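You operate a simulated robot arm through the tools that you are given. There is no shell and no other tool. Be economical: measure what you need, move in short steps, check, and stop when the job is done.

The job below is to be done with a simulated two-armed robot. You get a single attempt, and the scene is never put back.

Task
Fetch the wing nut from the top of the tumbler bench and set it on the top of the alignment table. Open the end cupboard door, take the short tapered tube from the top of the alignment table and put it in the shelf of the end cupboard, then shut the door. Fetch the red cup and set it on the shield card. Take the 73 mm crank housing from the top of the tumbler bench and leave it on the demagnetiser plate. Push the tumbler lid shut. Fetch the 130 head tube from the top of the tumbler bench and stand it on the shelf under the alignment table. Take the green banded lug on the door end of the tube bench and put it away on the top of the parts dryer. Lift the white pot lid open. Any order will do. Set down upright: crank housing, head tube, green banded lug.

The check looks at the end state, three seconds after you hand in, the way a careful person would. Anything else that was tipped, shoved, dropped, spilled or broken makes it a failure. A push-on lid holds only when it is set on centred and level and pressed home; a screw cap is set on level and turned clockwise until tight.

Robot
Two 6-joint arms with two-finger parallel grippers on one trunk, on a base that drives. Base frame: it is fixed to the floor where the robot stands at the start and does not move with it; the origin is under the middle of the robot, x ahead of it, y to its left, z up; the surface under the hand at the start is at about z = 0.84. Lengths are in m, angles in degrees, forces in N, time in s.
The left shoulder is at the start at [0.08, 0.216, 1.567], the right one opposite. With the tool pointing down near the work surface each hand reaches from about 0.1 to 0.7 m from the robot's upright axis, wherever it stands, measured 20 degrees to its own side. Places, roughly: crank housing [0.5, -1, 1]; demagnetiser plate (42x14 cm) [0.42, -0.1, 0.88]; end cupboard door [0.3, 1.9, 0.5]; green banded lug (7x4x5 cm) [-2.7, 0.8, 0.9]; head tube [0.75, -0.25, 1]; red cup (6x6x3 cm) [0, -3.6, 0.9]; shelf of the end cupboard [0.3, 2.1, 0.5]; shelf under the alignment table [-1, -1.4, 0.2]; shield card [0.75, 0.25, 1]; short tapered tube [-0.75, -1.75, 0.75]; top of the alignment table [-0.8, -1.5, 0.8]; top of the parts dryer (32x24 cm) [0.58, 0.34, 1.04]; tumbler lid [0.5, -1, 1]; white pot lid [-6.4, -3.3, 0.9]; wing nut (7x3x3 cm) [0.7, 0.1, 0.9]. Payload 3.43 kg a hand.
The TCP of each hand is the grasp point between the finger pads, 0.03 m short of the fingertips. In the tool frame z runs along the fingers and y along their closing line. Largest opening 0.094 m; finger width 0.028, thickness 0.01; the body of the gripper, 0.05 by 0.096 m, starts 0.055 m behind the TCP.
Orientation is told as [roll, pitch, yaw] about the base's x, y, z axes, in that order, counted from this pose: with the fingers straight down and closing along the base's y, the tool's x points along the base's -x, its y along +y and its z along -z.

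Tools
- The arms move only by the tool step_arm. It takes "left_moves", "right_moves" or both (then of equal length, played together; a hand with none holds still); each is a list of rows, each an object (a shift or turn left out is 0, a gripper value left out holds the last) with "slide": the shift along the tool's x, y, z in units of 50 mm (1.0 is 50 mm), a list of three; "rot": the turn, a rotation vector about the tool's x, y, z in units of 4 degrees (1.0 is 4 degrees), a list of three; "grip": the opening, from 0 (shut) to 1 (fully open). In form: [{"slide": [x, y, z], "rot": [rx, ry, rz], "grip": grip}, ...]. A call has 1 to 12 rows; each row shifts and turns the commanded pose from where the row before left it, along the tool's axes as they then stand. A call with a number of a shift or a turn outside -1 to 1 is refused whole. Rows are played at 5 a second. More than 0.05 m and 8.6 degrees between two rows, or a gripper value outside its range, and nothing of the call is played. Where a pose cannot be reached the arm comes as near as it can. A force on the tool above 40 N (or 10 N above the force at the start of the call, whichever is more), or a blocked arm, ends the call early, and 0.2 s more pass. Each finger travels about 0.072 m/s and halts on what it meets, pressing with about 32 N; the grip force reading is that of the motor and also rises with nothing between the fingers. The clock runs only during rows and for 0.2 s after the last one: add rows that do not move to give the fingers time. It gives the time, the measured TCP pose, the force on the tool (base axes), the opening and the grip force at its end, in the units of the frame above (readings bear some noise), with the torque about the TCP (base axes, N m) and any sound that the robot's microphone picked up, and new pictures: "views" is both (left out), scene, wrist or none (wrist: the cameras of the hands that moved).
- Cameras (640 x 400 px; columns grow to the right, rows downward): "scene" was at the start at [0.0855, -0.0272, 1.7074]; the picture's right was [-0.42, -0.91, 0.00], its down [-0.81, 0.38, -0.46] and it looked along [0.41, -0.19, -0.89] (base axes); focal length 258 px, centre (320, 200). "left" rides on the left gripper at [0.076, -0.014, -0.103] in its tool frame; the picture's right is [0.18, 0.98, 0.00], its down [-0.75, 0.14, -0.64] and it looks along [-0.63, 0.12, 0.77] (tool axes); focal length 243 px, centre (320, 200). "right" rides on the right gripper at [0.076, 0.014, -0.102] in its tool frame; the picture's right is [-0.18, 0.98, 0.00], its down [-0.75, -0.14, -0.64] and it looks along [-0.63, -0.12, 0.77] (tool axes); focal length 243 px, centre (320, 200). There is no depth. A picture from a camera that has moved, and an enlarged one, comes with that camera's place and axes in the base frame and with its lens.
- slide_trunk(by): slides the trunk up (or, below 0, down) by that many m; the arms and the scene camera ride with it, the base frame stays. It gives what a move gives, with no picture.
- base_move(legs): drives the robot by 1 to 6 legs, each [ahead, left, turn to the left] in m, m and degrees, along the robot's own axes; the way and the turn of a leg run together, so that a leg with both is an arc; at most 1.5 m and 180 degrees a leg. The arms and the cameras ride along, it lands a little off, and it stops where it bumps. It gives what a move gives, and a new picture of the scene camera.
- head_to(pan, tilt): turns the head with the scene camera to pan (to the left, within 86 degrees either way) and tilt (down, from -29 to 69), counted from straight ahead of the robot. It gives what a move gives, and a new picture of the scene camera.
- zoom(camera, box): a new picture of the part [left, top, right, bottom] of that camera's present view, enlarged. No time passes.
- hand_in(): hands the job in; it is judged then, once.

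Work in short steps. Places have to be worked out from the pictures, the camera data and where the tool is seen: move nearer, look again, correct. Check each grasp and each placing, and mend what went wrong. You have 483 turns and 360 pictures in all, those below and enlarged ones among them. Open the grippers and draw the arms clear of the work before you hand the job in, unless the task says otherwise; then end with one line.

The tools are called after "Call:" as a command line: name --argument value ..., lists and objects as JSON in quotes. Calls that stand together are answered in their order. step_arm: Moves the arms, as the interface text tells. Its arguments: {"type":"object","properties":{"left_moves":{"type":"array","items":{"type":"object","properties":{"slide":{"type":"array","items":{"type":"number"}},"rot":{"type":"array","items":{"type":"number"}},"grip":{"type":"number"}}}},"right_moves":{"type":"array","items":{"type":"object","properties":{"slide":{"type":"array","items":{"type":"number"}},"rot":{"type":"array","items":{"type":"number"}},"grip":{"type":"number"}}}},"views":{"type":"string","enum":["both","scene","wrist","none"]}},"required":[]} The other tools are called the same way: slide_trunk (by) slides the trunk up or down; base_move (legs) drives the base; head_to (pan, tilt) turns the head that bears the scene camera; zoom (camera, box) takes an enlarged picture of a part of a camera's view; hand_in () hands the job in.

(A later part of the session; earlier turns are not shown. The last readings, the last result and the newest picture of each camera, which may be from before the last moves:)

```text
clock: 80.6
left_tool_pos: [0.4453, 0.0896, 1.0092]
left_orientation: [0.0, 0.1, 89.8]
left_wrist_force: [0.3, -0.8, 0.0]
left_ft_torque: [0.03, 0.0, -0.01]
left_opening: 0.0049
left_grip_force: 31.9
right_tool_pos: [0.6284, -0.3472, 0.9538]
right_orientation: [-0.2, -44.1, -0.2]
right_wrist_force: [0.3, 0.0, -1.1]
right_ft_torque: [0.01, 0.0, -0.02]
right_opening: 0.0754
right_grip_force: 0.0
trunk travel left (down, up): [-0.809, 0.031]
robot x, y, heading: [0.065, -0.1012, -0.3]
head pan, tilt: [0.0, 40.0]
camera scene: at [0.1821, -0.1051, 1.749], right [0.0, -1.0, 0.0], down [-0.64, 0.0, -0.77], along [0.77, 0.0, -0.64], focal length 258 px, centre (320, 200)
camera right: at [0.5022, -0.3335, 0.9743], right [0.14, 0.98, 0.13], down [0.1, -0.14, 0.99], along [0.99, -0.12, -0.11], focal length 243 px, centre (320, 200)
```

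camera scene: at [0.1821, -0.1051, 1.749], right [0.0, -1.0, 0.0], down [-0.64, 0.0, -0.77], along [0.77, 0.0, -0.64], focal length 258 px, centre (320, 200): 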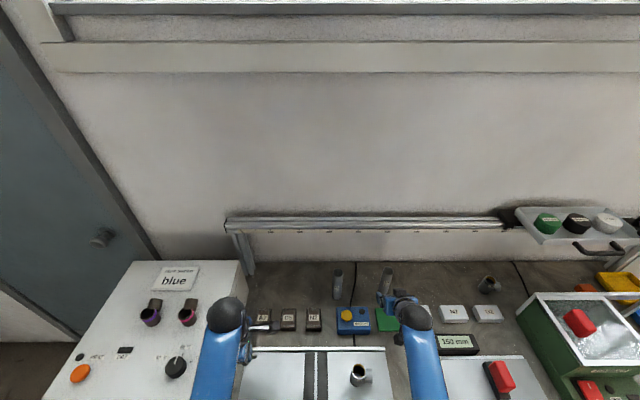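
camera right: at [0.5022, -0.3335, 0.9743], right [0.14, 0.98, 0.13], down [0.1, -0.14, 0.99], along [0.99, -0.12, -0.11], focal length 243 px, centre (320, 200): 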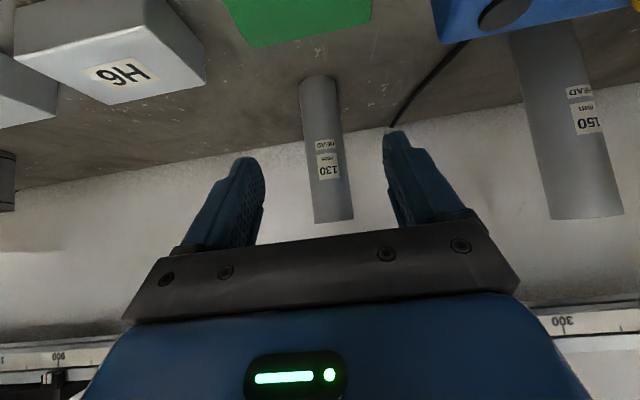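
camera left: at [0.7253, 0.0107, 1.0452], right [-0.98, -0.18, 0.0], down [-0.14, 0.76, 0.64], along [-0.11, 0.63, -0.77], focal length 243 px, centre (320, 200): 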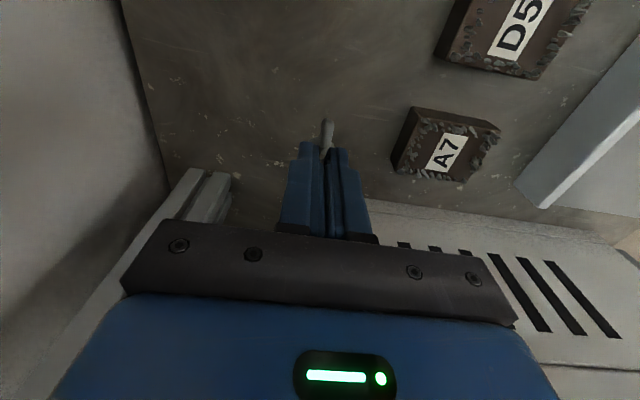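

The tube is centred between the fingers. I advance 0.09 and descend 0.05, then close.

Call:
step_arm --right_moves '[{"slide": [-0.656, 0, 0.64]}, {"slide": [-0.6, 0, 0.6]}, {"slide": [0.35, 0, 0.36]}, {"slide": [0.35, 0, 0.36]}]' --views "wrist"

```text
clock: 81.6
left_tool_pos: [0.4425, 0.0874, 1.0101]
left_orientation: [-0.2, 0.1, 89.9]
left_wrist_force: [-0.2, 1.2, -0.3]
left_ft_torque: [0.03, 0.02, 0.0]
left_opening: 0.0048
left_grip_force: 32.5
right_tool_pos: [0.7156, -0.3476, 0.903]
right_orientation: [-0.1, -44.2, -0.1]
right_wrist_force: [-0.1, 0.0, 0.3]
right_ft_torque: [0.0, 0.02, -0.02]
right_opening: 0.0751
right_grip_force: 0.1
trunk travel left (down, up): [-0.809, 0.031]
robot x, y, heading: [0.0663, -0.1065, 0.0]
head pan, tilt: [0.0, 40.0]
camera right: at [0.5891, -0.3339, 0.9239], right [0.14, 0.98, 0.13], down [0.09, -0.14, 0.99], along [0.99, -0.12, -0.11], focal length 243 px, centre (320, 200)
```

right: 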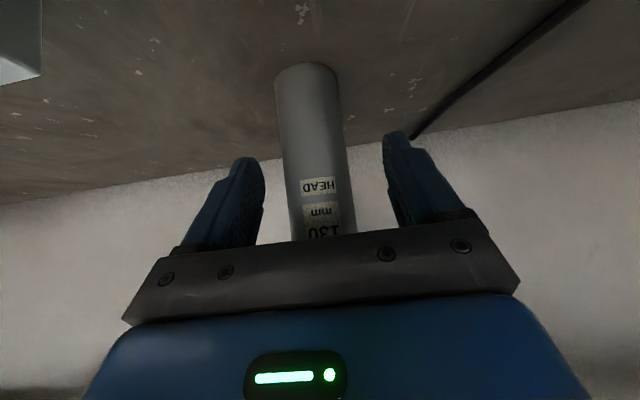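

Tube between the fingers; closing.

Call:
step_arm --right_moves '[{"grip": 0.4}, {"grip": 0.2}, {"grip": 0}, {"grip": 0}, {"grip": 0}, {"grip": 0}]' --views "none"

Call:
step_arm --right_moves '[{"slide": [-0.1, 0, -0.1]}, {"slide": [-0.15, 0, -0.15]}, {"slide": [-0.3, 0, -0.3]}]' --views "wrist"

```text
clock: 83.0
left_tool_pos: [0.4436, 0.0893, 1.0105]
left_orientation: [-0.3, 0.1, 89.9]
left_wrist_force: [0.7, 0.3, -0.5]
left_ft_torque: [-0.02, 0.01, 0.01]
left_opening: 0.0046
left_grip_force: 32.4
right_tool_pos: [0.7152, -0.3474, 0.9029]
right_orientation: [-0.2, -44.1, -0.1]
right_wrist_force: [-0.5, 0.3, -0.4]
right_ft_torque: [-0.01, 0.03, 0.01]
right_opening: 0.0397
right_grip_force: 31.9
trunk travel left (down, up): [-0.809, 0.031]
robot x, y, heading: [0.0667, -0.1052, -0.5]
head pan, tilt: [0.0, 40.0]
```

```text
clock: 83.8
left_tool_pos: [0.4424, 0.0889, 1.0095]
left_orientation: [-0.2, 0.1, 89.8]
left_wrist_force: [-0.5, -0.3, 0.5]
left_ft_torque: [0.01, 0.01, 0.01]
left_opening: 0.0045
left_grip_force: 32.0
right_tool_pos: [0.7158, -0.3474, 0.942]
right_orientation: [-0.2, -44.0, -0.2]
right_wrist_force: [-0.8, -0.4, -1.2]
right_ft_torque: [0.0, -0.01, -0.01]
right_opening: 0.0398
right_grip_force: 31.9
trunk travel left (down, up): [-0.809, 0.031]
robot x, y, heading: [0.0681, -0.1068, -0.5]
head pan, tilt: [0.0, 40.0]
camera right: at [0.59, -0.3337, 0.9626], right [0.14, 0.98, 0.13], down [0.1, -0.14, 0.99], along [0.99, -0.12, -0.11], focal length 243 px, centre (320, 200)
```

right: 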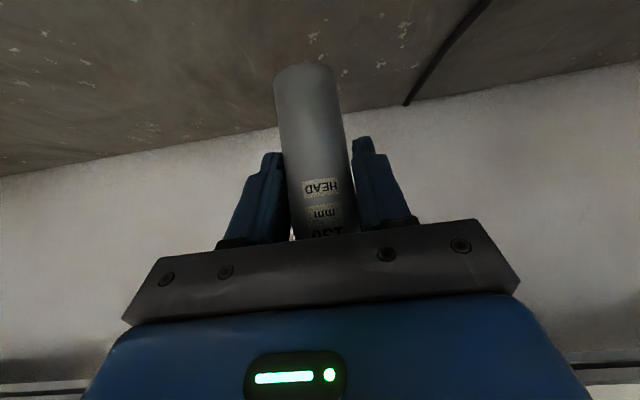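

Held; tube hangs upright, base 0.063 below the TCP. I lift and retract.

Call:
step_arm --right_moves '[{"slide": [-0.42, 0, -0.43]}, {"slide": [-0.42, 0, -0.43]}, {"slide": [0.656, 0, -0.64]}, {"slide": [0.656, 0, -0.64]}, {"slide": [0.656, 0, -0.64]}, {"slide": [0.656, 0, -0.64]}, {"slide": [0.656, 0, -0.64]}]' --views "none"

Call:
base_move --legs '[[-0.45, 0, 0], [0, 0, -150]]'

```text
clock: 85.4
left_tool_pos: [0.4404, 0.0893, 1.0103]
left_orientation: [-0.4, 0.1, 89.8]
left_wrist_force: [-1.0, 0.2, -0.1]
left_ft_torque: [-0.01, -0.04, 0.01]
left_opening: 0.0047
left_grip_force: 32.0
right_tool_pos: [0.4858, -0.3451, 1.0049]
right_orientation: [-0.2, -44.1, 0.0]
right_wrist_force: [0.1, 0.7, -1.2]
right_ft_torque: [0.02, -0.03, 0.02]
right_opening: 0.0398
right_grip_force: 32.3
trunk travel left (down, up): [-0.809, 0.031]
robot x, y, heading: [0.0663, -0.1043, 0.1]
head pan, tilt: [0.0, 40.0]
```

```text
clock: 94.3
left_tool_pos: [-0.617, -0.4562, 1.0091]
left_orientation: [-0.3, 0.1, -61.0]
left_wrist_force: [0.2, -0.4, 0.4]
left_ft_torque: [-0.03, 0.01, 0.0]
left_opening: 0.0047
left_grip_force: 32.3
right_tool_pos: [-0.8709, -0.0991, 1.0017]
right_orientation: [-0.2, -44.2, -150.7]
right_wrist_force: [1.1, -0.1, -1.0]
right_ft_torque: [0.02, -0.03, -0.02]
right_opening: 0.0393
right_grip_force: 32.0
trunk travel left (down, up): [-0.809, 0.031]
robot x, y, heading: [-0.3852, -0.105, -150.9]
head pan, tilt: [0.0, 40.0]
camera scene: at [-0.4871, -0.1592, 1.7492], right [-0.49, 0.87, 0.0], down [0.56, 0.31, -0.77], along [-0.67, -0.37, -0.64], focal length 258 px, centre (320, 200)
```

scene: 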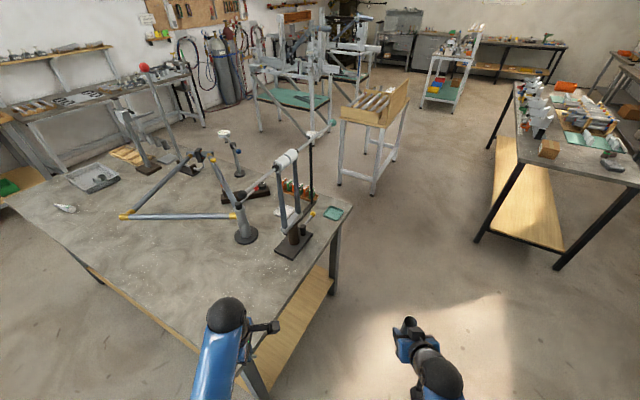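

The alignment table spans about x -1.67…-0.59, y -2.4…-0.57; the tapered tube lies at about (-0.74, -1.96), and the wooden shelf edge is near x=-0.65. I drive along the aisle to (-0.1, -1.25) facing the table.

Call:
base_move --legs '[[0, 0, -29], [-0.29, 0, 0], [0, 1.15, 0]]'

```text
clock: 103.2
left_tool_pos: [-0.4646, -1.4484, 1.0101]
left_orientation: [-0.2, 0.0, -90.2]
left_wrist_force: [-0.1, 0.7, -0.4]
left_ft_torque: [0.0, -0.02, 0.01]
left_opening: 0.0047
left_grip_force: 32.6
right_tool_pos: [-0.509, -1.0128, 1.002]
right_orientation: [-0.1, -44.1, 180.0]
right_wrist_force: [-0.3, 0.0, -1.4]
right_ft_torque: [0.0, -0.03, 0.03]
right_opening: 0.039
right_grip_force: 31.7
trunk travel left (down, up): [-0.809, 0.031]
robot x, y, heading: [-0.0899, -1.2538, 179.8]
head pan, tilt: [0.0, 40.0]
camera scene: at [-0.2052, -1.2526, 1.7492], right [0.0, 1.0, 0.0], down [0.64, 0.0, -0.77], along [-0.77, 0.0, -0.64], focal length 258 px, centre (320, 200)
```

scene: 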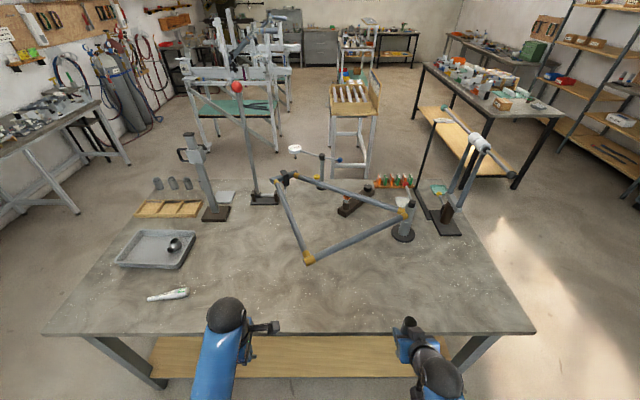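

I'm placed well. I zoom on the tapered tube, and reach the left hand forward over a free area of the table at about (-0.715, -1.45).

Call:
zoom --camera "scene" --box '[100, 210, 228, 310]'

Call:
step_arm --left_moves '[{"slide": [0, -0.9, 0]}, {"slide": [0, -0.9, 0]}, {"slide": [0, -0.9, 0]}, {"slide": [0, -0.9, 0]}, {"slide": [0, -0.9, 0]}]' --views "wrist"

Call:
slide_trunk --by -0.17

```text
4.00 times, centred on (164, 260) of scene
camera zoom: at [-0.2052, -1.2526, 1.7492], right [0.0, 1.0, 0.0], down [0.64, 0.0, -0.77], along [-0.77, 0.0, -0.64], focal length 1032 px, centre (944, -40)
```

zoom: 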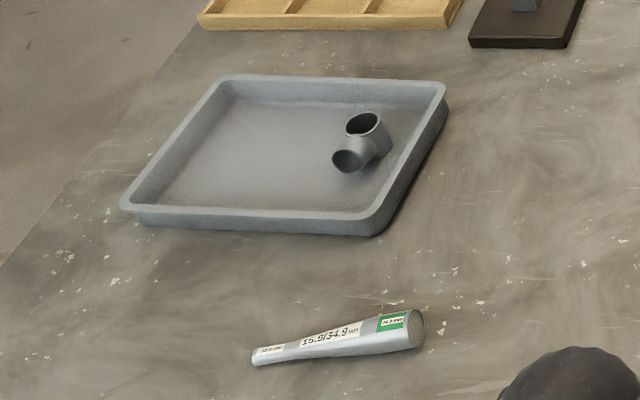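

```text
clock: 104.5
left_tool_pos: [-0.6927, -1.4489, 1.0086]
left_orientation: [-0.1, 0.1, -90.1]
left_wrist_force: [0.2, 0.2, -1.2]
left_ft_torque: [-0.01, 0.0, -0.01]
left_opening: 0.0046
left_grip_force: 31.8
right_tool_pos: [-0.511, -1.0141, 1.0019]
right_orientation: [-0.1, -44.0, -180.0]
right_wrist_force: [-0.7, -0.2, -1.5]
right_ft_torque: [-0.04, 0.01, 0.01]
right_opening: 0.0389
right_grip_force: 32.2
trunk travel left (down, up): [-0.809, 0.031]
robot x, y, heading: [-0.0858, -1.2562, 179.9]
head pan, tilt: [0.0, 40.0]
camera left: at [-0.705, -1.373, 1.1118], right [0.98, 0.18, 0.0], down [0.14, -0.75, 0.64], along [0.12, -0.63, -0.77], focal length 243 px, centre (320, 200)
```

left: 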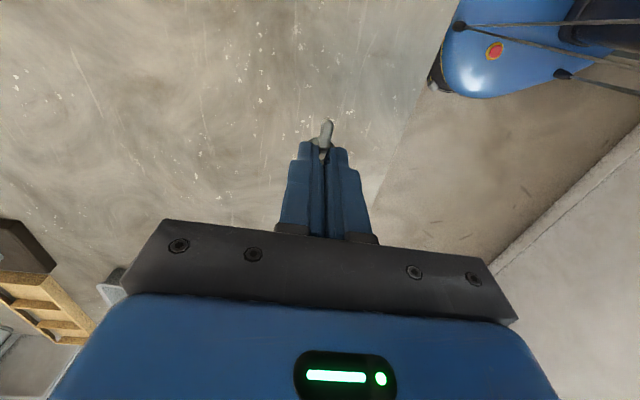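

```text
clock: 105.8
left_tool_pos: [-0.6887, -1.4484, 0.8846]
left_orientation: [-0.6, 0.2, -90.1]
left_wrist_force: [2.9, 2.0, 7.6]
left_ft_torque: [0.04, -0.12, 0.04]
left_opening: 0.0048
left_grip_force: 32.4
right_tool_pos: [-0.5075, -1.0136, 0.8697]
right_orientation: [-0.1, -44.1, -180.1]
right_wrist_force: [-0.7, 0.4, -1.3]
right_ft_torque: [-0.03, -0.01, -0.01]
right_opening: 0.039
right_grip_force: 32.4
trunk travel left (down, up): [-0.677, 0.163]
robot x, y, heading: [-0.086, -1.2496, 179.9]
head pan, tilt: [0.0, 40.0]
stopped: the force on the tool passed its limit at 48 N (the readings are from after the stop); the commanded pose is now the measured one
```

Contact came at TCP 0.885: the table top is at z≈0.84, and the nut is already touching. I release it gently here.

Call:
step_arm --left_moves '[{"slide": [0, 0, -0.02]}, {"grip": 0.1}, {"grip": 0.3}, {"grip": 0.6}, {"grip": 0.6}, {"slide": [0, 0, -0.4]}, {"slide": [0, 0, -0.8]}]' --views "both"

```text
clock: 107.4
left_tool_pos: [-0.6898, -1.4478, 0.9433]
left_orientation: [-0.5, 0.1, -90.1]
left_wrist_force: [0.8, -0.9, -0.5]
left_ft_torque: [-0.01, -0.03, -0.01]
left_opening: 0.0564
left_grip_force: 0.0
right_tool_pos: [-0.5089, -1.0134, 0.8695]
right_orientation: [-0.2, -44.2, -180.0]
right_wrist_force: [0.5, 0.4, -1.8]
right_ft_torque: [0.02, -0.01, -0.01]
right_opening: 0.039
right_grip_force: 32.0
trunk travel left (down, up): [-0.677, 0.163]
robot x, y, heading: [-0.0881, -1.2532, 180.1]
head pan, tilt: [0.0, 40.0]
camera scene: at [-0.2048, -1.2537, 1.6174], right [0.0, 1.0, 0.0], down [0.64, 0.0, -0.77], along [-0.77, 0.0, -0.64], focal length 258 px, centre (320, 200)
camera left: at [-0.7036, -1.3732, 1.0475], right [0.98, 0.18, -0.01], down [0.14, -0.76, 0.64], along [0.11, -0.63, -0.77], focal length 243 px, centre (320, 200)
```

scene: 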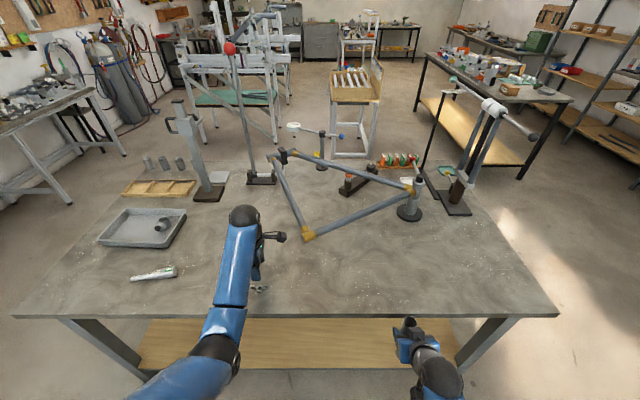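
left: 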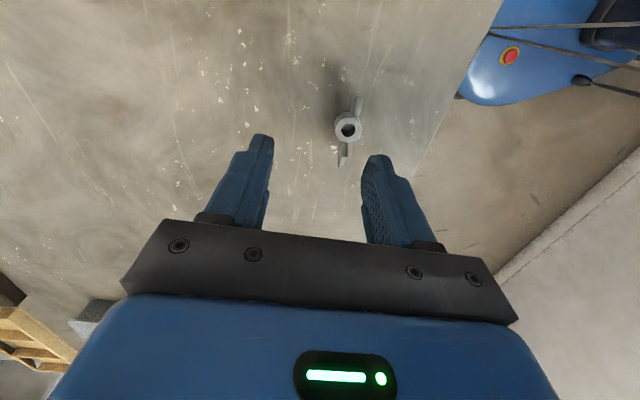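

The wing nut rests on the table. I retract the left hand off the table and pull the right hand back slightly before lowering the trunk.

Call:
step_arm --left_moves '[{"slide": [0, 0.9, 0]}, {"slide": [0, 0.9, 0]}, {"slide": [0, 0.9, 0]}, {"slide": [0, 0.9, 0]}, {"slide": [0, 0.9, 0]}, {"slide": [0, 0.9, 0]}, {"slide": [0, 0.9, 0]}]' --right_moves '[{"slide": [0.656, 0, -0.64]}, {"slide": [0.656, 0, -0.64]}, {}, {}, {}, {}, {}]' --views "none"

Call:
slide_trunk --by -0.3

Call:
head_to --pan -10 --tilt 50

```text
clock: 109.0
left_tool_pos: [-0.3945, -1.4469, 0.8823]
left_orientation: [-0.5, 0.1, -90.2]
left_wrist_force: [0.1, -0.3, 0.0]
left_ft_torque: [-0.02, 0.0, 0.03]
left_opening: 0.0566
left_grip_force: 0.0
left hand out of reach, approached as far as the arm can: row 1, 2, 3, 4, 5
right_tool_pos: [-0.4145, -1.0128, 0.8716]
right_orientation: [-0.2, -44.2, -179.9]
right_wrist_force: [0.5, -0.4, -1.9]
right_ft_torque: [-0.01, 0.01, -0.01]
right_opening: 0.0386
right_grip_force: 31.8
trunk travel left (down, up): [-0.677, 0.163]
robot x, y, heading: [-0.0866, -1.2535, 180.0]
head pan, tilt: [0.0, 40.0]
```

```text
clock: 112.0
left_tool_pos: [-0.3966, -1.4492, 0.5819]
left_orientation: [-0.5, 0.2, -90.1]
left_wrist_force: [-0.9, 0.0, -0.4]
left_ft_torque: [0.04, -0.01, -0.01]
left_opening: 0.0566
left_grip_force: 0.0
right_tool_pos: [-0.4172, -1.0123, 0.5711]
right_orientation: [-0.2, -44.1, -180.0]
right_wrist_force: [0.0, 0.9, -1.2]
right_ft_torque: [0.0, -0.01, 0.0]
right_opening: 0.0389
right_grip_force: 31.7
trunk travel left (down, up): [-0.377, 0.463]
robot x, y, heading: [-0.0855, -1.2524, 179.8]
head pan, tilt: [0.0, 40.0]
```

```text
clock: 112.7
left_tool_pos: [-0.3968, -1.4483, 0.5818]
left_orientation: [-0.5, 0.1, -90.1]
left_wrist_force: [0.0, -0.9, -0.7]
left_ft_torque: [-0.01, 0.01, 0.0]
left_opening: 0.0563
left_grip_force: 0.0
right_tool_pos: [-0.4176, -1.0132, 0.5715]
right_orientation: [-0.3, -44.1, -180.0]
right_wrist_force: [0.2, 0.3, -1.3]
right_ft_torque: [-0.01, 0.0, -0.01]
right_opening: 0.0392
right_grip_force: 31.5
trunk travel left (down, up): [-0.377, 0.463]
robot x, y, heading: [-0.0892, -1.2513, 179.8]
head pan, tilt: [-10.0, 50.0]
camera scene: at [-0.1958, -1.2408, 1.3033], right [0.17, 0.98, 0.0], down [0.75, -0.13, -0.64], along [-0.63, 0.11, -0.77], focal length 258 px, centre (320, 200)
```

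scene: 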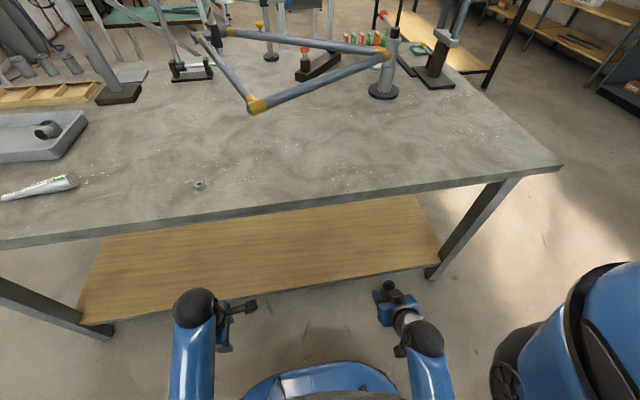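

The view from below is clear: shelf front edge about x≈-0.62. I lower the trunk further, so the tube's base is around z=0.26.

Call:
slide_trunk --by -0.25

Call:
step_arm --right_moves '[{"slide": [-0.656, 0, 0.64]}, {"slide": [-0.656, 0, 0.64]}, {"slide": [-0.656, 0, 0.64]}]' --views "both"

```text
clock: 115.3
left_tool_pos: [-0.3963, -1.4475, 0.332]
left_orientation: [-0.4, 0.0, -90.1]
left_wrist_force: [0.7, 0.1, -0.5]
left_ft_torque: [-0.02, 0.04, -0.03]
left_opening: 0.0565
left_grip_force: 0.1
right_tool_pos: [-0.4172, -1.0138, 0.3216]
right_orientation: [-0.2, -44.1, -180.1]
right_wrist_force: [-0.4, 0.4, -0.9]
right_ft_torque: [0.0, 0.02, 0.02]
right_opening: 0.0386
right_grip_force: 31.9
trunk travel left (down, up): [-0.127, 0.713]
robot x, y, heading: [-0.089, -1.252, 179.9]
head pan, tilt: [-10.0, 50.0]
```

```text
clock: 116.1
left_tool_pos: [-0.3963, -1.4474, 0.3309]
left_orientation: [-0.7, 0.1, -90.1]
left_wrist_force: [-0.2, 0.1, -0.2]
left_ft_torque: [0.0, 0.02, 0.01]
left_opening: 0.0561
left_grip_force: 0.0
right_tool_pos: [-0.5537, -1.0122, 0.3194]
right_orientation: [-0.1, -44.1, 180.0]
right_wrist_force: [-0.3, 0.3, -1.9]
right_ft_torque: [0.03, 0.02, -0.01]
right_opening: 0.039
right_grip_force: 32.0
trunk travel left (down, up): [-0.127, 0.713]
robot x, y, heading: [-0.0896, -1.2546, 179.9]
head pan, tilt: [-10.0, 50.0]
camera scene: at [-0.1963, -1.2407, 1.0532], right [0.18, 0.98, 0.0], down [0.75, -0.13, -0.64], along [-0.63, 0.11, -0.77], focal length 258 px, centre (320, 200)
camera right: at [-0.4275, -1.0276, 0.3417], right [-0.14, -0.98, 0.13], down [-0.1, 0.14, 0.99], along [-0.99, 0.12, -0.11], focal length 243 px, centre (320, 200)
```

scene: 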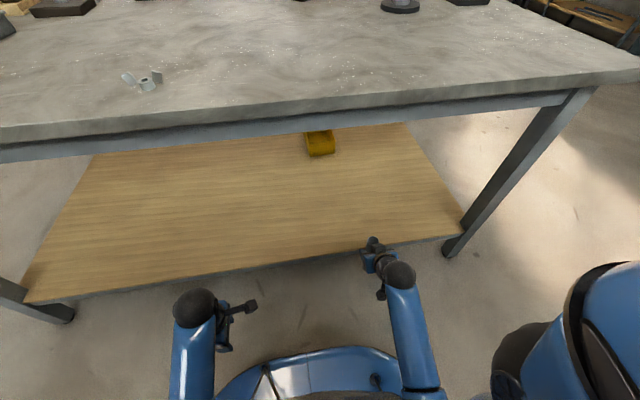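
right: 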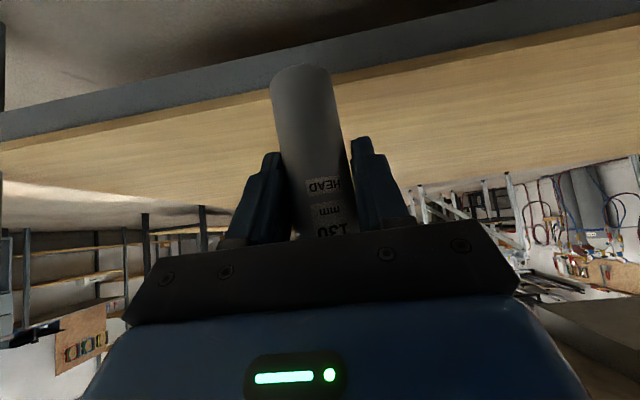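

The shelf surface seems near z≈0.235; the tube's base is at 0.256. I raise 15 mm and insert forward 0.18.

Call:
step_arm --right_moves '[{"slide": [-0.21, 0, -0.215]}, {"slide": [-0.656, 0, 0.64]}, {"slide": [-0.656, 0, 0.64]}, {"slide": [-0.656, 0, 0.64]}, {"slide": [-0.656, 0, 0.64]}]' --views "both"

```text
clock: 117.3
left_tool_pos: [-0.3963, -1.4486, 0.3324]
left_orientation: [-0.4, 0.1, -90.0]
left_wrist_force: [-0.7, -0.2, 1.3]
left_ft_torque: [0.0, 0.02, -0.02]
left_opening: 0.0568
left_grip_force: 0.0
right_tool_pos: [-0.7384, -1.013, 0.3342]
right_orientation: [-0.1, -44.0, -180.0]
right_wrist_force: [0.2, 0.7, -1.6]
right_ft_torque: [-0.01, 0.03, -0.04]
right_opening: 0.0385
right_grip_force: 32.5
trunk travel left (down, up): [-0.127, 0.713]
robot x, y, heading: [-0.0886, -1.2543, 180.0]
head pan, tilt: [-10.0, 50.0]
camera scene: at [-0.1963, -1.2408, 1.0531], right [0.18, 0.98, 0.0], down [0.75, -0.13, -0.64], along [-0.63, 0.11, -0.77], focal length 258 px, centre (320, 200)
camera right: at [-0.6124, -1.0283, 0.3551], right [-0.13, -0.98, 0.13], down [-0.1, 0.14, 0.99], along [-0.99, 0.12, -0.11], focal length 243 px, centre (320, 200)
```

scene: 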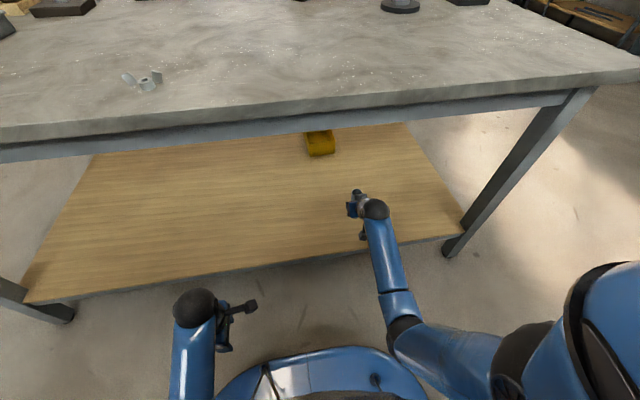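
right: 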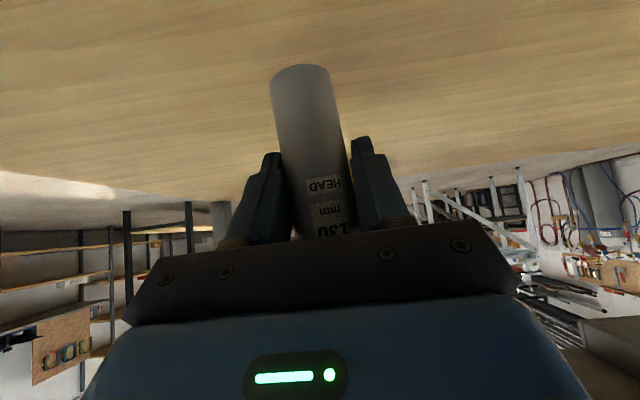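

Well over the shelf at x=-0.738. I lower 20 mm and then creep until contact.

Call:
step_arm --right_moves '[{"slide": [0.14, 0, 0.143]}, {"slide": [0.14, 0, 0.143]}]' --views "none"

Call:
step_arm --right_moves '[{"slide": [0.07, 0, 0.0716]}, {"slide": [0.07, 0, 0.0716]}]' --views "wrist"

```text
clock: 117.9
left_tool_pos: [-0.3964, -1.4477, 0.3314]
left_orientation: [-0.5, 0.1, -90.1]
left_wrist_force: [0.5, -0.1, 1.5]
left_ft_torque: [0.03, 0.0, -0.01]
left_opening: 0.0564
left_grip_force: 0.0
right_tool_pos: [-0.7383, -1.0129, 0.3131]
right_orientation: [-0.3, -44.0, -180.0]
right_wrist_force: [0.8, -0.5, -1.4]
right_ft_torque: [-0.03, -0.04, -0.02]
right_opening: 0.0386
right_grip_force: 31.9
trunk travel left (down, up): [-0.127, 0.713]
robot x, y, heading: [-0.0875, -1.2496, 179.6]
head pan, tilt: [-10.0, 50.0]
```

```text
clock: 118.5
left_tool_pos: [-0.3963, -1.4468, 0.331]
left_orientation: [-0.4, 0.1, -90.0]
left_wrist_force: [0.4, 0.2, -1.0]
left_ft_torque: [0.02, 0.0, 0.02]
left_opening: 0.0564
left_grip_force: 0.2
right_tool_pos: [-0.7377, -1.0119, 0.3035]
right_orientation: [-0.2, -44.1, -180.0]
right_wrist_force: [0.3, 1.2, -1.3]
right_ft_torque: [0.01, -0.03, 0.02]
right_opening: 0.0388
right_grip_force: 32.0
trunk travel left (down, up): [-0.127, 0.713]
robot x, y, heading: [-0.0882, -1.2549, 179.8]
head pan, tilt: [-10.0, 50.0]
camera right: at [-0.6115, -1.0277, 0.3258], right [-0.13, -0.98, 0.13], down [-0.09, 0.14, 0.99], along [-0.99, 0.12, -0.11], focal length 243 px, centre (320, 200)
```

right: 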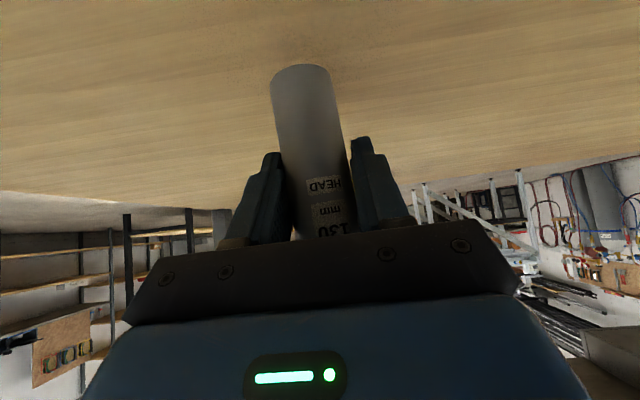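

Still hanging free. I continue to creep in small calls.

Call:
step_arm --right_moves '[{"slide": [0.056, 0, 0.057]}, {"slide": [0.056, 0, 0.057]}]' --views "none"

Call:
step_arm --right_moves '[{"slide": [0.042, 0, 0.043]}]' --views "none"

Call:
step_arm --right_moves '[{"slide": [0.042, 0, 0.043]}]' --views "none"

Call:
step_arm --right_moves '[{"slide": [0.042, 0, 0.043]}]' --views "wrist"

```text
clock: 119.1
left_tool_pos: [-0.3951, -1.448, 0.3319]
left_orientation: [-0.5, 0.1, -90.1]
left_wrist_force: [0.5, 0.3, 0.5]
left_ft_torque: [-0.02, 0.02, -0.01]
left_opening: 0.0562
left_grip_force: 0.1
right_tool_pos: [-0.7381, -1.0127, 0.2978]
right_orientation: [-0.2, -44.1, -180.1]
right_wrist_force: [0.1, -0.1, -1.6]
right_ft_torque: [0.01, 0.0, -0.03]
right_opening: 0.0386
right_grip_force: 31.8
trunk travel left (down, up): [-0.127, 0.713]
robot x, y, heading: [-0.0896, -1.2526, 179.9]
head pan, tilt: [-10.0, 50.0]
```

```text
clock: 119.5
left_tool_pos: [-0.3964, -1.4472, 0.332]
left_orientation: [-0.4, 0.1, -90.2]
left_wrist_force: [0.7, 0.0, -0.5]
left_ft_torque: [-0.01, 0.02, 0.02]
left_opening: 0.0566
left_grip_force: 0.1
right_tool_pos: [-0.7375, -1.0117, 0.2948]
right_orientation: [-0.2, -44.1, -180.1]
right_wrist_force: [-0.1, 0.5, -0.9]
right_ft_torque: [0.01, -0.02, -0.03]
right_opening: 0.0387
right_grip_force: 32.4
trunk travel left (down, up): [-0.127, 0.713]
robot x, y, heading: [-0.0888, -1.2523, 179.9]
head pan, tilt: [-10.0, 50.0]
```

```text
clock: 119.9
left_tool_pos: [-0.3956, -1.4465, 0.3318]
left_orientation: [-0.5, 0.2, -90.0]
left_wrist_force: [0.4, -0.1, -0.1]
left_ft_torque: [0.03, 0.03, -0.02]
left_opening: 0.0566
left_grip_force: 0.0
right_tool_pos: [-0.7376, -1.0125, 0.2904]
right_orientation: [-0.3, -44.0, -180.0]
right_wrist_force: [0.4, 0.0, -2.2]
right_ft_torque: [0.0, -0.01, 0.02]
right_opening: 0.0382
right_grip_force: 32.3
trunk travel left (down, up): [-0.127, 0.713]
robot x, y, heading: [-0.088, -1.2554, 180.0]
head pan, tilt: [-10.0, 50.0]
```

```text
clock: 120.3
left_tool_pos: [-0.3962, -1.4486, 0.3315]
left_orientation: [-0.5, 0.1, -90.1]
left_wrist_force: [0.6, 0.3, 0.3]
left_ft_torque: [0.01, -0.01, 0.01]
left_opening: 0.0563
left_grip_force: 0.1
right_tool_pos: [-0.7387, -1.012, 0.2889]
right_orientation: [-0.3, -44.1, -180.0]
right_wrist_force: [0.2, -0.4, -0.8]
right_ft_torque: [-0.02, -0.03, -0.02]
right_opening: 0.0387
right_grip_force: 32.2
trunk travel left (down, up): [-0.127, 0.713]
robot x, y, heading: [-0.0846, -1.2576, 179.9]
head pan, tilt: [-10.0, 50.0]
camera right: at [-0.6114, -1.0274, 0.3095], right [-0.13, -0.98, 0.13], down [-0.1, 0.14, 0.99], along [-0.99, 0.12, -0.11], focal length 243 px, centre (320, 200)
```

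right: 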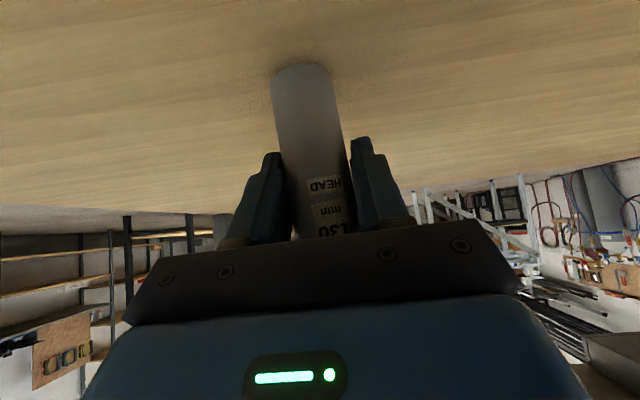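

A contact shadow is forming; I continue a few millimetres.

Call:
step_arm --right_moves '[{"slide": [0.035, 0, 0.036]}, {"slide": [0.035, 0, 0.036]}]' --views "none"

Call:
step_arm --right_moves '[{"slide": [0.035, 0, 0.036]}]' --views "none"

Call:
step_arm --right_moves '[{"slide": [0.035, 0, 0.036]}]' --views "none"

Call:
step_arm --right_moves '[{"slide": [0.035, 0, 0.036]}]' --views "none"

```text
clock: 120.9
left_tool_pos: [-0.3959, -1.4474, 0.3318]
left_orientation: [-0.5, 0.1, -90.1]
left_wrist_force: [-0.1, -0.5, -0.1]
left_ft_torque: [0.02, 0.0, -0.03]
left_opening: 0.0565
left_grip_force: 0.1
right_tool_pos: [-0.7373, -1.0114, 0.2833]
right_orientation: [-0.2, -44.1, -180.0]
right_wrist_force: [0.9, 0.2, 1.2]
right_ft_torque: [-0.05, -0.06, 0.03]
right_opening: 0.0384
right_grip_force: 32.3
trunk travel left (down, up): [-0.127, 0.713]
robot x, y, heading: [-0.0846, -1.2545, 179.9]
head pan, tilt: [-10.0, 50.0]
```

```text
clock: 121.3
left_tool_pos: [-0.3955, -1.4486, 0.3326]
left_orientation: [-0.6, 0.1, -90.1]
left_wrist_force: [0.0, -0.1, -0.1]
left_ft_torque: [-0.01, -0.01, 0.02]
left_opening: 0.0562
left_grip_force: 0.1
right_tool_pos: [-0.7387, -1.0108, 0.2843]
right_orientation: [-0.2, -44.5, -180.1]
right_wrist_force: [3.4, -0.5, 10.5]
right_ft_torque: [-0.22, -0.24, 0.04]
right_opening: 0.0381
right_grip_force: 31.5
trunk travel left (down, up): [-0.127, 0.713]
robot x, y, heading: [-0.086, -1.2567, 180.0]
head pan, tilt: [-10.0, 50.0]
```

```text
clock: 121.7
left_tool_pos: [-0.3958, -1.448, 0.3321]
left_orientation: [-0.7, 0.2, -90.1]
left_wrist_force: [0.6, 0.0, -0.1]
left_ft_torque: [-0.01, 0.0, 0.01]
left_opening: 0.0565
left_grip_force: 0.1
right_tool_pos: [-0.7382, -1.0107, 0.2825]
right_orientation: [-0.3, -44.5, -179.9]
right_wrist_force: [4.9, 1.4, 23.4]
right_ft_torque: [-0.2, -0.24, 0.13]
right_opening: 0.0381
right_grip_force: 31.9
trunk travel left (down, up): [-0.127, 0.713]
robot x, y, heading: [-0.0868, -1.2588, 180.1]
head pan, tilt: [-10.0, 50.0]
```

```text
clock: 122.1
left_tool_pos: [-0.3959, -1.4482, 0.3332]
left_orientation: [-0.8, 0.1, -90.1]
left_wrist_force: [0.4, 0.2, 0.2]
left_ft_torque: [-0.02, 0.01, 0.01]
left_opening: 0.0564
left_grip_force: 0.1
right_tool_pos: [-0.7392, -1.0117, 0.2825]
right_orientation: [-0.4, -44.8, -179.9]
right_wrist_force: [3.8, 5.0, 31.2]
right_ft_torque: [-0.16, 0.05, 0.04]
right_opening: 0.0378
right_grip_force: 31.9
trunk travel left (down, up): [-0.127, 0.713]
robot x, y, heading: [-0.086, -1.2539, 180.0]
head pan, tilt: [-10.0, 50.0]
```

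Firm contact. I ease up ~5 mm, open gradually, and draw straight back.

Call:
step_arm --right_moves '[{"slide": [-0.08, 0, -0.082]}, {"grip": 0.42}, {"grip": 0.5}, {"grip": 0.7}, {"grip": 0.8}, {"grip": 0.8}, {"slide": [0.3, 0, -0.3]}, {"slide": [0.656, 0, -0.64]}, {"slide": [0.656, 0, -0.64]}]' --views "wrist"

```text
clock: 124.1
left_tool_pos: [-0.3967, -1.4482, 0.3315]
left_orientation: [-0.5, 0.2, -90.2]
left_wrist_force: [0.2, -0.1, -0.3]
left_ft_torque: [0.01, 0.02, 0.01]
left_opening: 0.0563
left_grip_force: 0.0
right_tool_pos: [-0.6257, -1.0125, 0.2823]
right_orientation: [-0.2, -44.1, -179.8]
right_wrist_force: [-0.7, -0.3, -0.2]
right_ft_torque: [0.01, -0.02, 0.01]
right_opening: 0.0756
right_grip_force: 0.0
trunk travel left (down, up): [-0.127, 0.713]
robot x, y, heading: [-0.0861, -1.2528, 179.8]
head pan, tilt: [-10.0, 50.0]
camera right: at [-0.4987, -1.0278, 0.3033], right [-0.13, -0.98, 0.13], down [-0.09, 0.14, 0.99], along [-0.99, 0.12, -0.11], focal length 243 px, centre (320, 200)
```

right: 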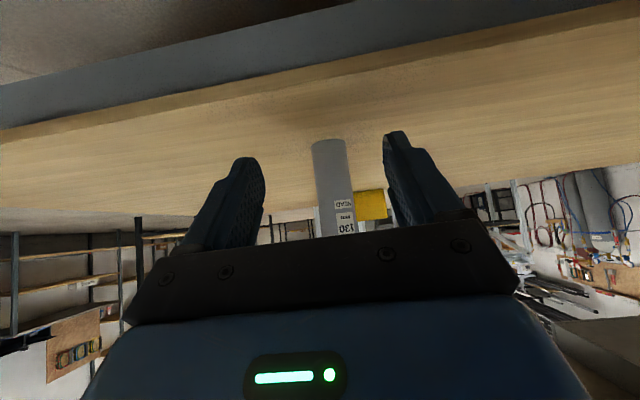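

The 130 tube stands on the shelf. I withdraw the right hand fully, raise the trunk, and view the tapered tube.

Call:
step_arm --right_moves '[{"slide": [0.656, 0, -0.64]}, {"slide": [0.656, 0, -0.64]}, {"slide": [0.656, 0, -0.64]}, {"slide": [0.656, 0, -0.64]}, {"slide": [0.4, 0, -0.4]}]' --views "none"

Call:
slide_trunk --by 0.65

Call:
step_arm --left_moves '[{"rot": [0, 0, 1]}, {"rot": [0, 0, 1]}, {"rot": [0, 0, 1]}, {"rot": [0, 0, 1]}, {"rot": [0, 0, 1]}, {"rot": [0, 0, 1]}, {"rot": [0, 0, 1]}, {"rot": [0, 0, 1]}, {"rot": [0, 0, 1]}, {"rot": [0, 0, 1]}, {"rot": [0, 0, 1]}, {"rot": [0, 0, 1]}]' --views "none"

Call:
step_arm --left_moves '[{"rot": [0, 0, 1]}, {"rot": [0, 0, 1]}, {"rot": [0, 0, 1]}, {"rot": [0, 0, 1]}, {"rot": [0, 0, 1]}, {"rot": [0, 0, 1]}, {"rot": [0, 0, 1]}, {"rot": [0, 0, 1]}, {"rot": [0, 0, 1]}, {"rot": [0, 0, 1]}, {"rot": [0, 0, 0.5]}]' --views "none"

Call:
step_arm --left_moves '[{"rot": [0, -1, 0], "grip": 1}, {"rot": [0, -1, 0]}, {"rot": [0, -1, 0]}, {"rot": [0, -1, 0]}, {"rot": [0, -1, 0]}, {"rot": [0, -1, 0]}, {"rot": [0, -1, 0]}, {"rot": [0, -1, 0]}, {"rot": [0, -1, 0]}, {"rot": [0, -1, 0]}, {"rot": [0, -1, 0]}]' --views "scene"

```text
clock: 125.3
left_tool_pos: [-0.3956, -1.4479, 0.3318]
left_orientation: [-0.6, 0.1, -90.2]
left_wrist_force: [0.2, -0.1, 0.6]
left_ft_torque: [-0.02, 0.01, -0.02]
left_opening: 0.0563
left_grip_force: 0.1
right_tool_pos: [-0.4138, -1.0127, 0.2839]
right_orientation: [-0.3, -44.1, -179.9]
right_wrist_force: [0.2, -0.2, -0.6]
right_ft_torque: [0.03, 0.0, 0.01]
right_opening: 0.0751
right_grip_force: 0.0
trunk travel left (down, up): [-0.127, 0.713]
robot x, y, heading: [-0.0867, -1.2548, 180.0]
head pan, tilt: [-10.0, 50.0]
```

```text
refused: 0.65 is not a number from -0.4 to 0.4
```

```text
clock: 127.9
left_tool_pos: [-0.3958, -1.4474, 0.3309]
left_orientation: [-0.4, -0.3, -138.2]
left_wrist_force: [0.8, -0.4, -0.8]
left_ft_torque: [0.0, -0.04, 0.01]
left_opening: 0.0566
left_grip_force: 0.2
right_tool_pos: [-0.4122, -1.0116, 0.2831]
right_orientation: [-0.2, -44.1, -180.0]
right_wrist_force: [0.1, -1.1, -0.8]
right_ft_torque: [0.01, 0.01, 0.02]
right_opening: 0.0751
right_grip_force: 0.1
trunk travel left (down, up): [-0.127, 0.713]
robot x, y, heading: [-0.0892, -1.2535, 180.0]
head pan, tilt: [-10.0, 50.0]
```

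```text
clock: 130.3
left_tool_pos: [-0.3968, -1.4488, 0.3307]
left_orientation: [-0.1, -0.5, 179.8]
left_wrist_force: [-0.2, 0.8, -0.3]
left_ft_torque: [0.04, -0.04, 0.0]
left_opening: 0.0566
left_grip_force: 0.0
right_tool_pos: [-0.414, -1.0137, 0.2847]
right_orientation: [-0.2, -44.1, -179.9]
right_wrist_force: [0.7, -0.5, -0.1]
right_ft_torque: [0.02, 0.0, -0.02]
right_opening: 0.0753
right_grip_force: 0.0
trunk travel left (down, up): [-0.127, 0.713]
robot x, y, heading: [-0.0892, -1.2542, 179.8]
head pan, tilt: [-10.0, 50.0]
```

```text
clock: 132.7
left_tool_pos: [-0.3966, -1.4477, 0.3309]
left_orientation: [-0.2, -44.5, -180.0]
left_wrist_force: [1.0, 0.1, 0.1]
left_ft_torque: [0.01, 0.0, 0.04]
left_opening: 0.0941
left_grip_force: 0.1
right_tool_pos: [-0.4138, -1.0121, 0.2838]
right_orientation: [-0.1, -44.1, -180.0]
right_wrist_force: [-0.4, -0.2, 0.3]
right_ft_torque: [0.0, 0.01, -0.02]
right_opening: 0.0753
right_grip_force: 0.1
trunk travel left (down, up): [-0.127, 0.713]
robot x, y, heading: [-0.0866, -1.2545, 180.1]
head pan, tilt: [-10.0, 50.0]
camera scene: at [-0.1956, -1.2409, 1.0532], right [0.18, 0.98, 0.0], down [0.75, -0.13, -0.64], along [-0.63, 0.11, -0.77], focal length 258 px, centre (320, 200)
```

scene: 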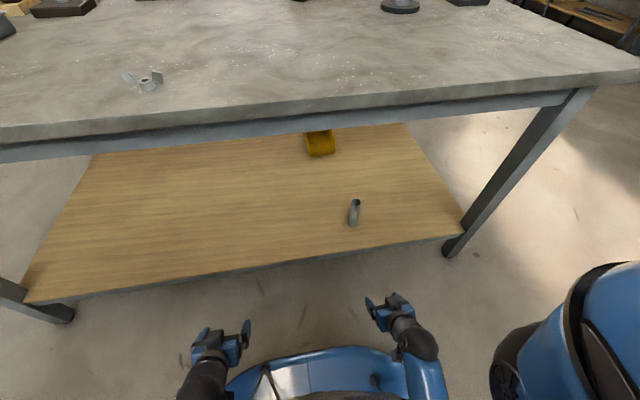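

The tube stands alone on the shelf. I raise the trunk and drive round to the table's south end, facing +y.

Call:
slide_trunk --by 0.4

Call:
slide_trunk --by 0.26

Call:
base_move --legs '[[0, 1.4, 0], [0.4, 0, 0], [0, 0, -90]]'

```text
clock: 136.6
left_tool_pos: [-0.3963, -1.4486, 0.7316]
left_orientation: [-0.1, -44.5, 179.9]
left_wrist_force: [-0.1, -0.2, 0.4]
left_ft_torque: [0.0, -0.01, 0.03]
left_opening: 0.094
left_grip_force: 0.0
right_tool_pos: [-0.4134, -1.0121, 0.6839]
right_orientation: [-0.3, -44.0, -179.9]
right_wrist_force: [-0.5, 0.8, 0.3]
right_ft_torque: [-0.02, 0.0, 0.02]
right_opening: 0.0754
right_grip_force: 0.0
trunk travel left (down, up): [-0.527, 0.313]
robot x, y, heading: [-0.0869, -1.2553, 180.1]
head pan, tilt: [-10.0, 50.0]
```

```text
clock: 139.2
left_tool_pos: [-0.3968, -1.4477, 0.9912]
left_orientation: [-0.2, -44.5, 179.9]
left_wrist_force: [-0.3, 0.3, 0.7]
left_ft_torque: [0.02, -0.03, -0.04]
left_opening: 0.094
left_grip_force: 0.1
right_tool_pos: [-0.4133, -1.012, 0.9441]
right_orientation: [-0.1, -44.0, -180.0]
right_wrist_force: [0.2, -0.5, -0.7]
right_ft_torque: [0.02, 0.0, 0.0]
right_opening: 0.075
right_grip_force: 0.0
trunk travel left (down, up): [-0.787, 0.053]
robot x, y, heading: [-0.0878, -1.25, 179.9]
head pan, tilt: [-10.0, 50.0]
```

```text
clock: 152.2
left_tool_pos: [-0.6822, -2.3559, 0.9908]
left_orientation: [-0.2, -44.5, 89.4]
left_wrist_force: [0.7, 0.7, -0.6]
left_ft_torque: [0.02, 0.05, 0.01]
left_opening: 0.0937
left_grip_force: 0.1
right_tool_pos: [-0.2469, -2.3444, 0.9433]
right_orientation: [-0.2, -44.1, 89.4]
right_wrist_force: [0.2, -0.2, 0.0]
right_ft_torque: [-0.01, -0.02, 0.0]
right_opening: 0.0755
right_grip_force: 0.1
trunk travel left (down, up): [-0.787, 0.053]
robot x, y, heading: [-0.494, -2.6661, 89.4]
head pan, tilt: [-10.0, 50.0]
camera scene: at [-0.4794, -2.5615, 1.7132], right [0.98, -0.19, 0.0], down [-0.14, -0.75, -0.64], along [0.12, 0.63, -0.77], focal length 258 px, centre (320, 200)
```

scene: 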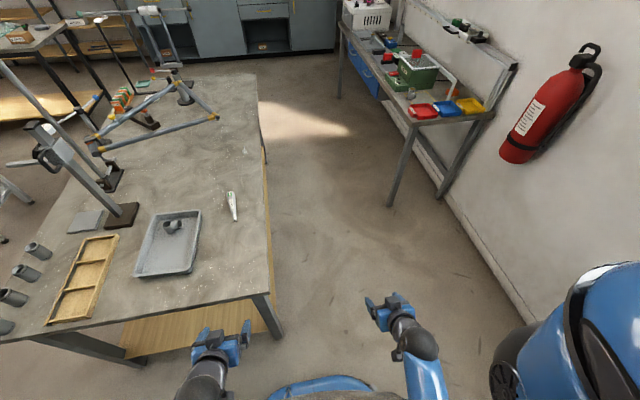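

Tube at about (-0.716, -1.82), big end far. I drive 0.17 ahead toward the table end.

Call:
base_move --legs '[[0.17, 0, 0.6]]'

Call:
zoom --camera "scene" --box '[160, 190, 320, 290]'

```text
clock: 153.7
left_tool_pos: [-0.6838, -2.1933, 0.9924]
left_orientation: [-0.2, -44.6, 90.0]
left_wrist_force: [-0.1, 0.2, -0.6]
left_ft_torque: [0.05, -0.01, 0.0]
left_opening: 0.0942
left_grip_force: 0.1
right_tool_pos: [-0.2498, -2.1757, 0.9458]
right_orientation: [-0.2, -44.2, 90.0]
right_wrist_force: [0.5, -0.8, 0.5]
right_ft_torque: [0.0, -0.01, 0.0]
right_opening: 0.0751
right_grip_force: 0.1
trunk travel left (down, up): [-0.787, 0.053]
robot x, y, heading: [-0.4921, -2.4931, 89.8]
head pan, tilt: [-10.0, 50.0]
camera scene: at [-0.4791, -2.3971, 1.7136], right [0.98, -0.18, 0.0], down [-0.13, -0.75, -0.65], along [0.11, 0.64, -0.76], focal length 258 px, centre (320, 200)
```

scene: 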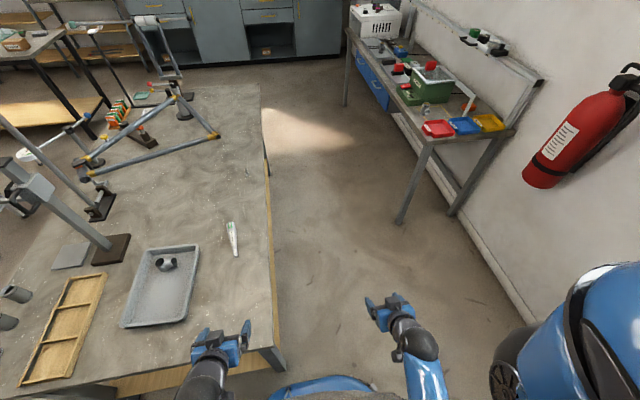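

```text
4.00 times, centred on (240, 240) of scene
camera zoom: at [-0.4791, -2.3971, 1.7136], right [0.98, -0.18, 0.0], down [-0.13, -0.75, -0.65], along [0.11, 0.64, -0.76], focal length 1032 px, centre (640, 40)
```

zoom: 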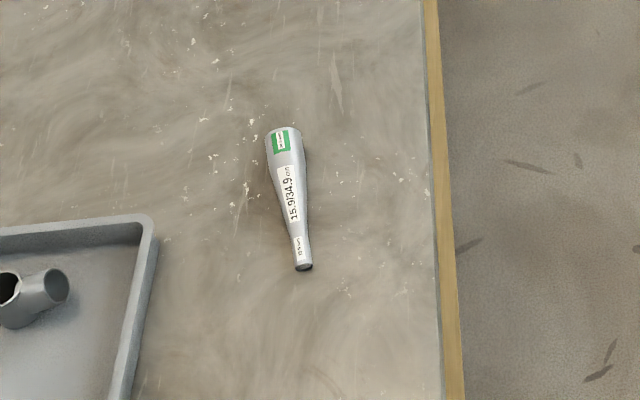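

Ends: big (-0.731, -1.734), small (-0.707, -1.884). I reach with the left hand toward a grip point near (-0.722, -1.80), staying above first.

Call:
step_arm --left_moves '[{"slide": [0, 0.76, 0]}, {"slide": [-0.656, 0, 0.64]}, {"slide": [-0.656, 0, 0.64]}, {"slide": [-0.656, 0, 0.64]}, {"slide": [-0.656, 0, 0.64]}, {"slide": [-0.656, 0, 0.64]}, {"slide": [-0.656, 0, 0.64]}, {"slide": [-0.656, 0, 0.64]}, {"slide": [0.42, 0, 0.43]}]' --views "wrist"

```text
clock: 155.7
left_tool_pos: [-0.7217, -1.8686, 0.9625]
left_orientation: [-0.1, -44.5, 90.0]
left_wrist_force: [0.4, -0.5, 0.4]
left_ft_torque: [-0.01, 0.02, -0.05]
left_opening: 0.0938
left_grip_force: 0.0
right_tool_pos: [-0.2492, -2.1727, 0.9433]
right_orientation: [-0.2, -44.1, 89.9]
right_wrist_force: [0.3, 0.4, 0.1]
right_ft_torque: [0.0, 0.0, 0.01]
right_opening: 0.0752
right_grip_force: 0.0
trunk travel left (down, up): [-0.787, 0.053]
robot x, y, heading: [-0.4926, -2.4966, 89.8]
head pan, tilt: [-10.0, 50.0]
camera left: at [-0.7078, -1.9961, 0.9832], right [-0.98, -0.13, -0.13], down [-0.14, 0.09, 0.99], along [-0.12, 0.99, -0.11], focal length 243 px, centre (320, 200)
```

left: 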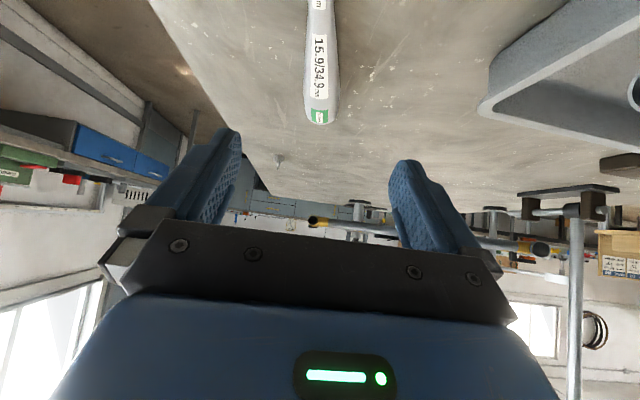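

Aligned. I move forward-down along the fingers to z≈0.878.

Call:
step_arm --left_moves '[{"slide": [0.066, 0, 0.716], "grip": 0.8}, {"slide": [0.066, 0, 0.716]}, {"slide": [0.066, 0, 0.7]}]' --views "wrist"

```text
clock: 156.5
left_tool_pos: [-0.7205, -1.8006, 0.879]
left_orientation: [-0.3, -44.5, 89.9]
left_wrist_force: [-0.2, -0.1, -1.3]
left_ft_torque: [0.03, 0.02, -0.03]
left_opening: 0.0752
left_grip_force: 0.1
right_tool_pos: [-0.2482, -2.1713, 0.9433]
right_orientation: [-0.3, -44.1, 90.0]
right_wrist_force: [0.1, 0.5, 0.0]
right_ft_torque: [0.01, 0.02, -0.03]
right_opening: 0.0752
right_grip_force: 0.1
trunk travel left (down, up): [-0.787, 0.053]
robot x, y, heading: [-0.4873, -2.4933, 89.9]
head pan, tilt: [-10.0, 50.0]
camera left: at [-0.7069, -1.9276, 0.8994], right [-0.98, -0.13, -0.13], down [-0.14, 0.09, 0.99], along [-0.12, 0.99, -0.11], focal length 243 px, centre (320, 200)
```

left: 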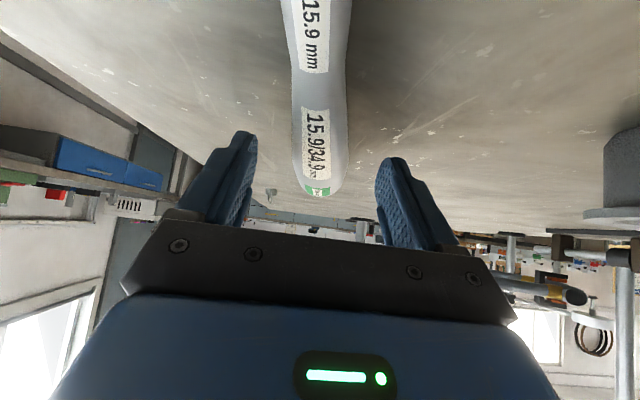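

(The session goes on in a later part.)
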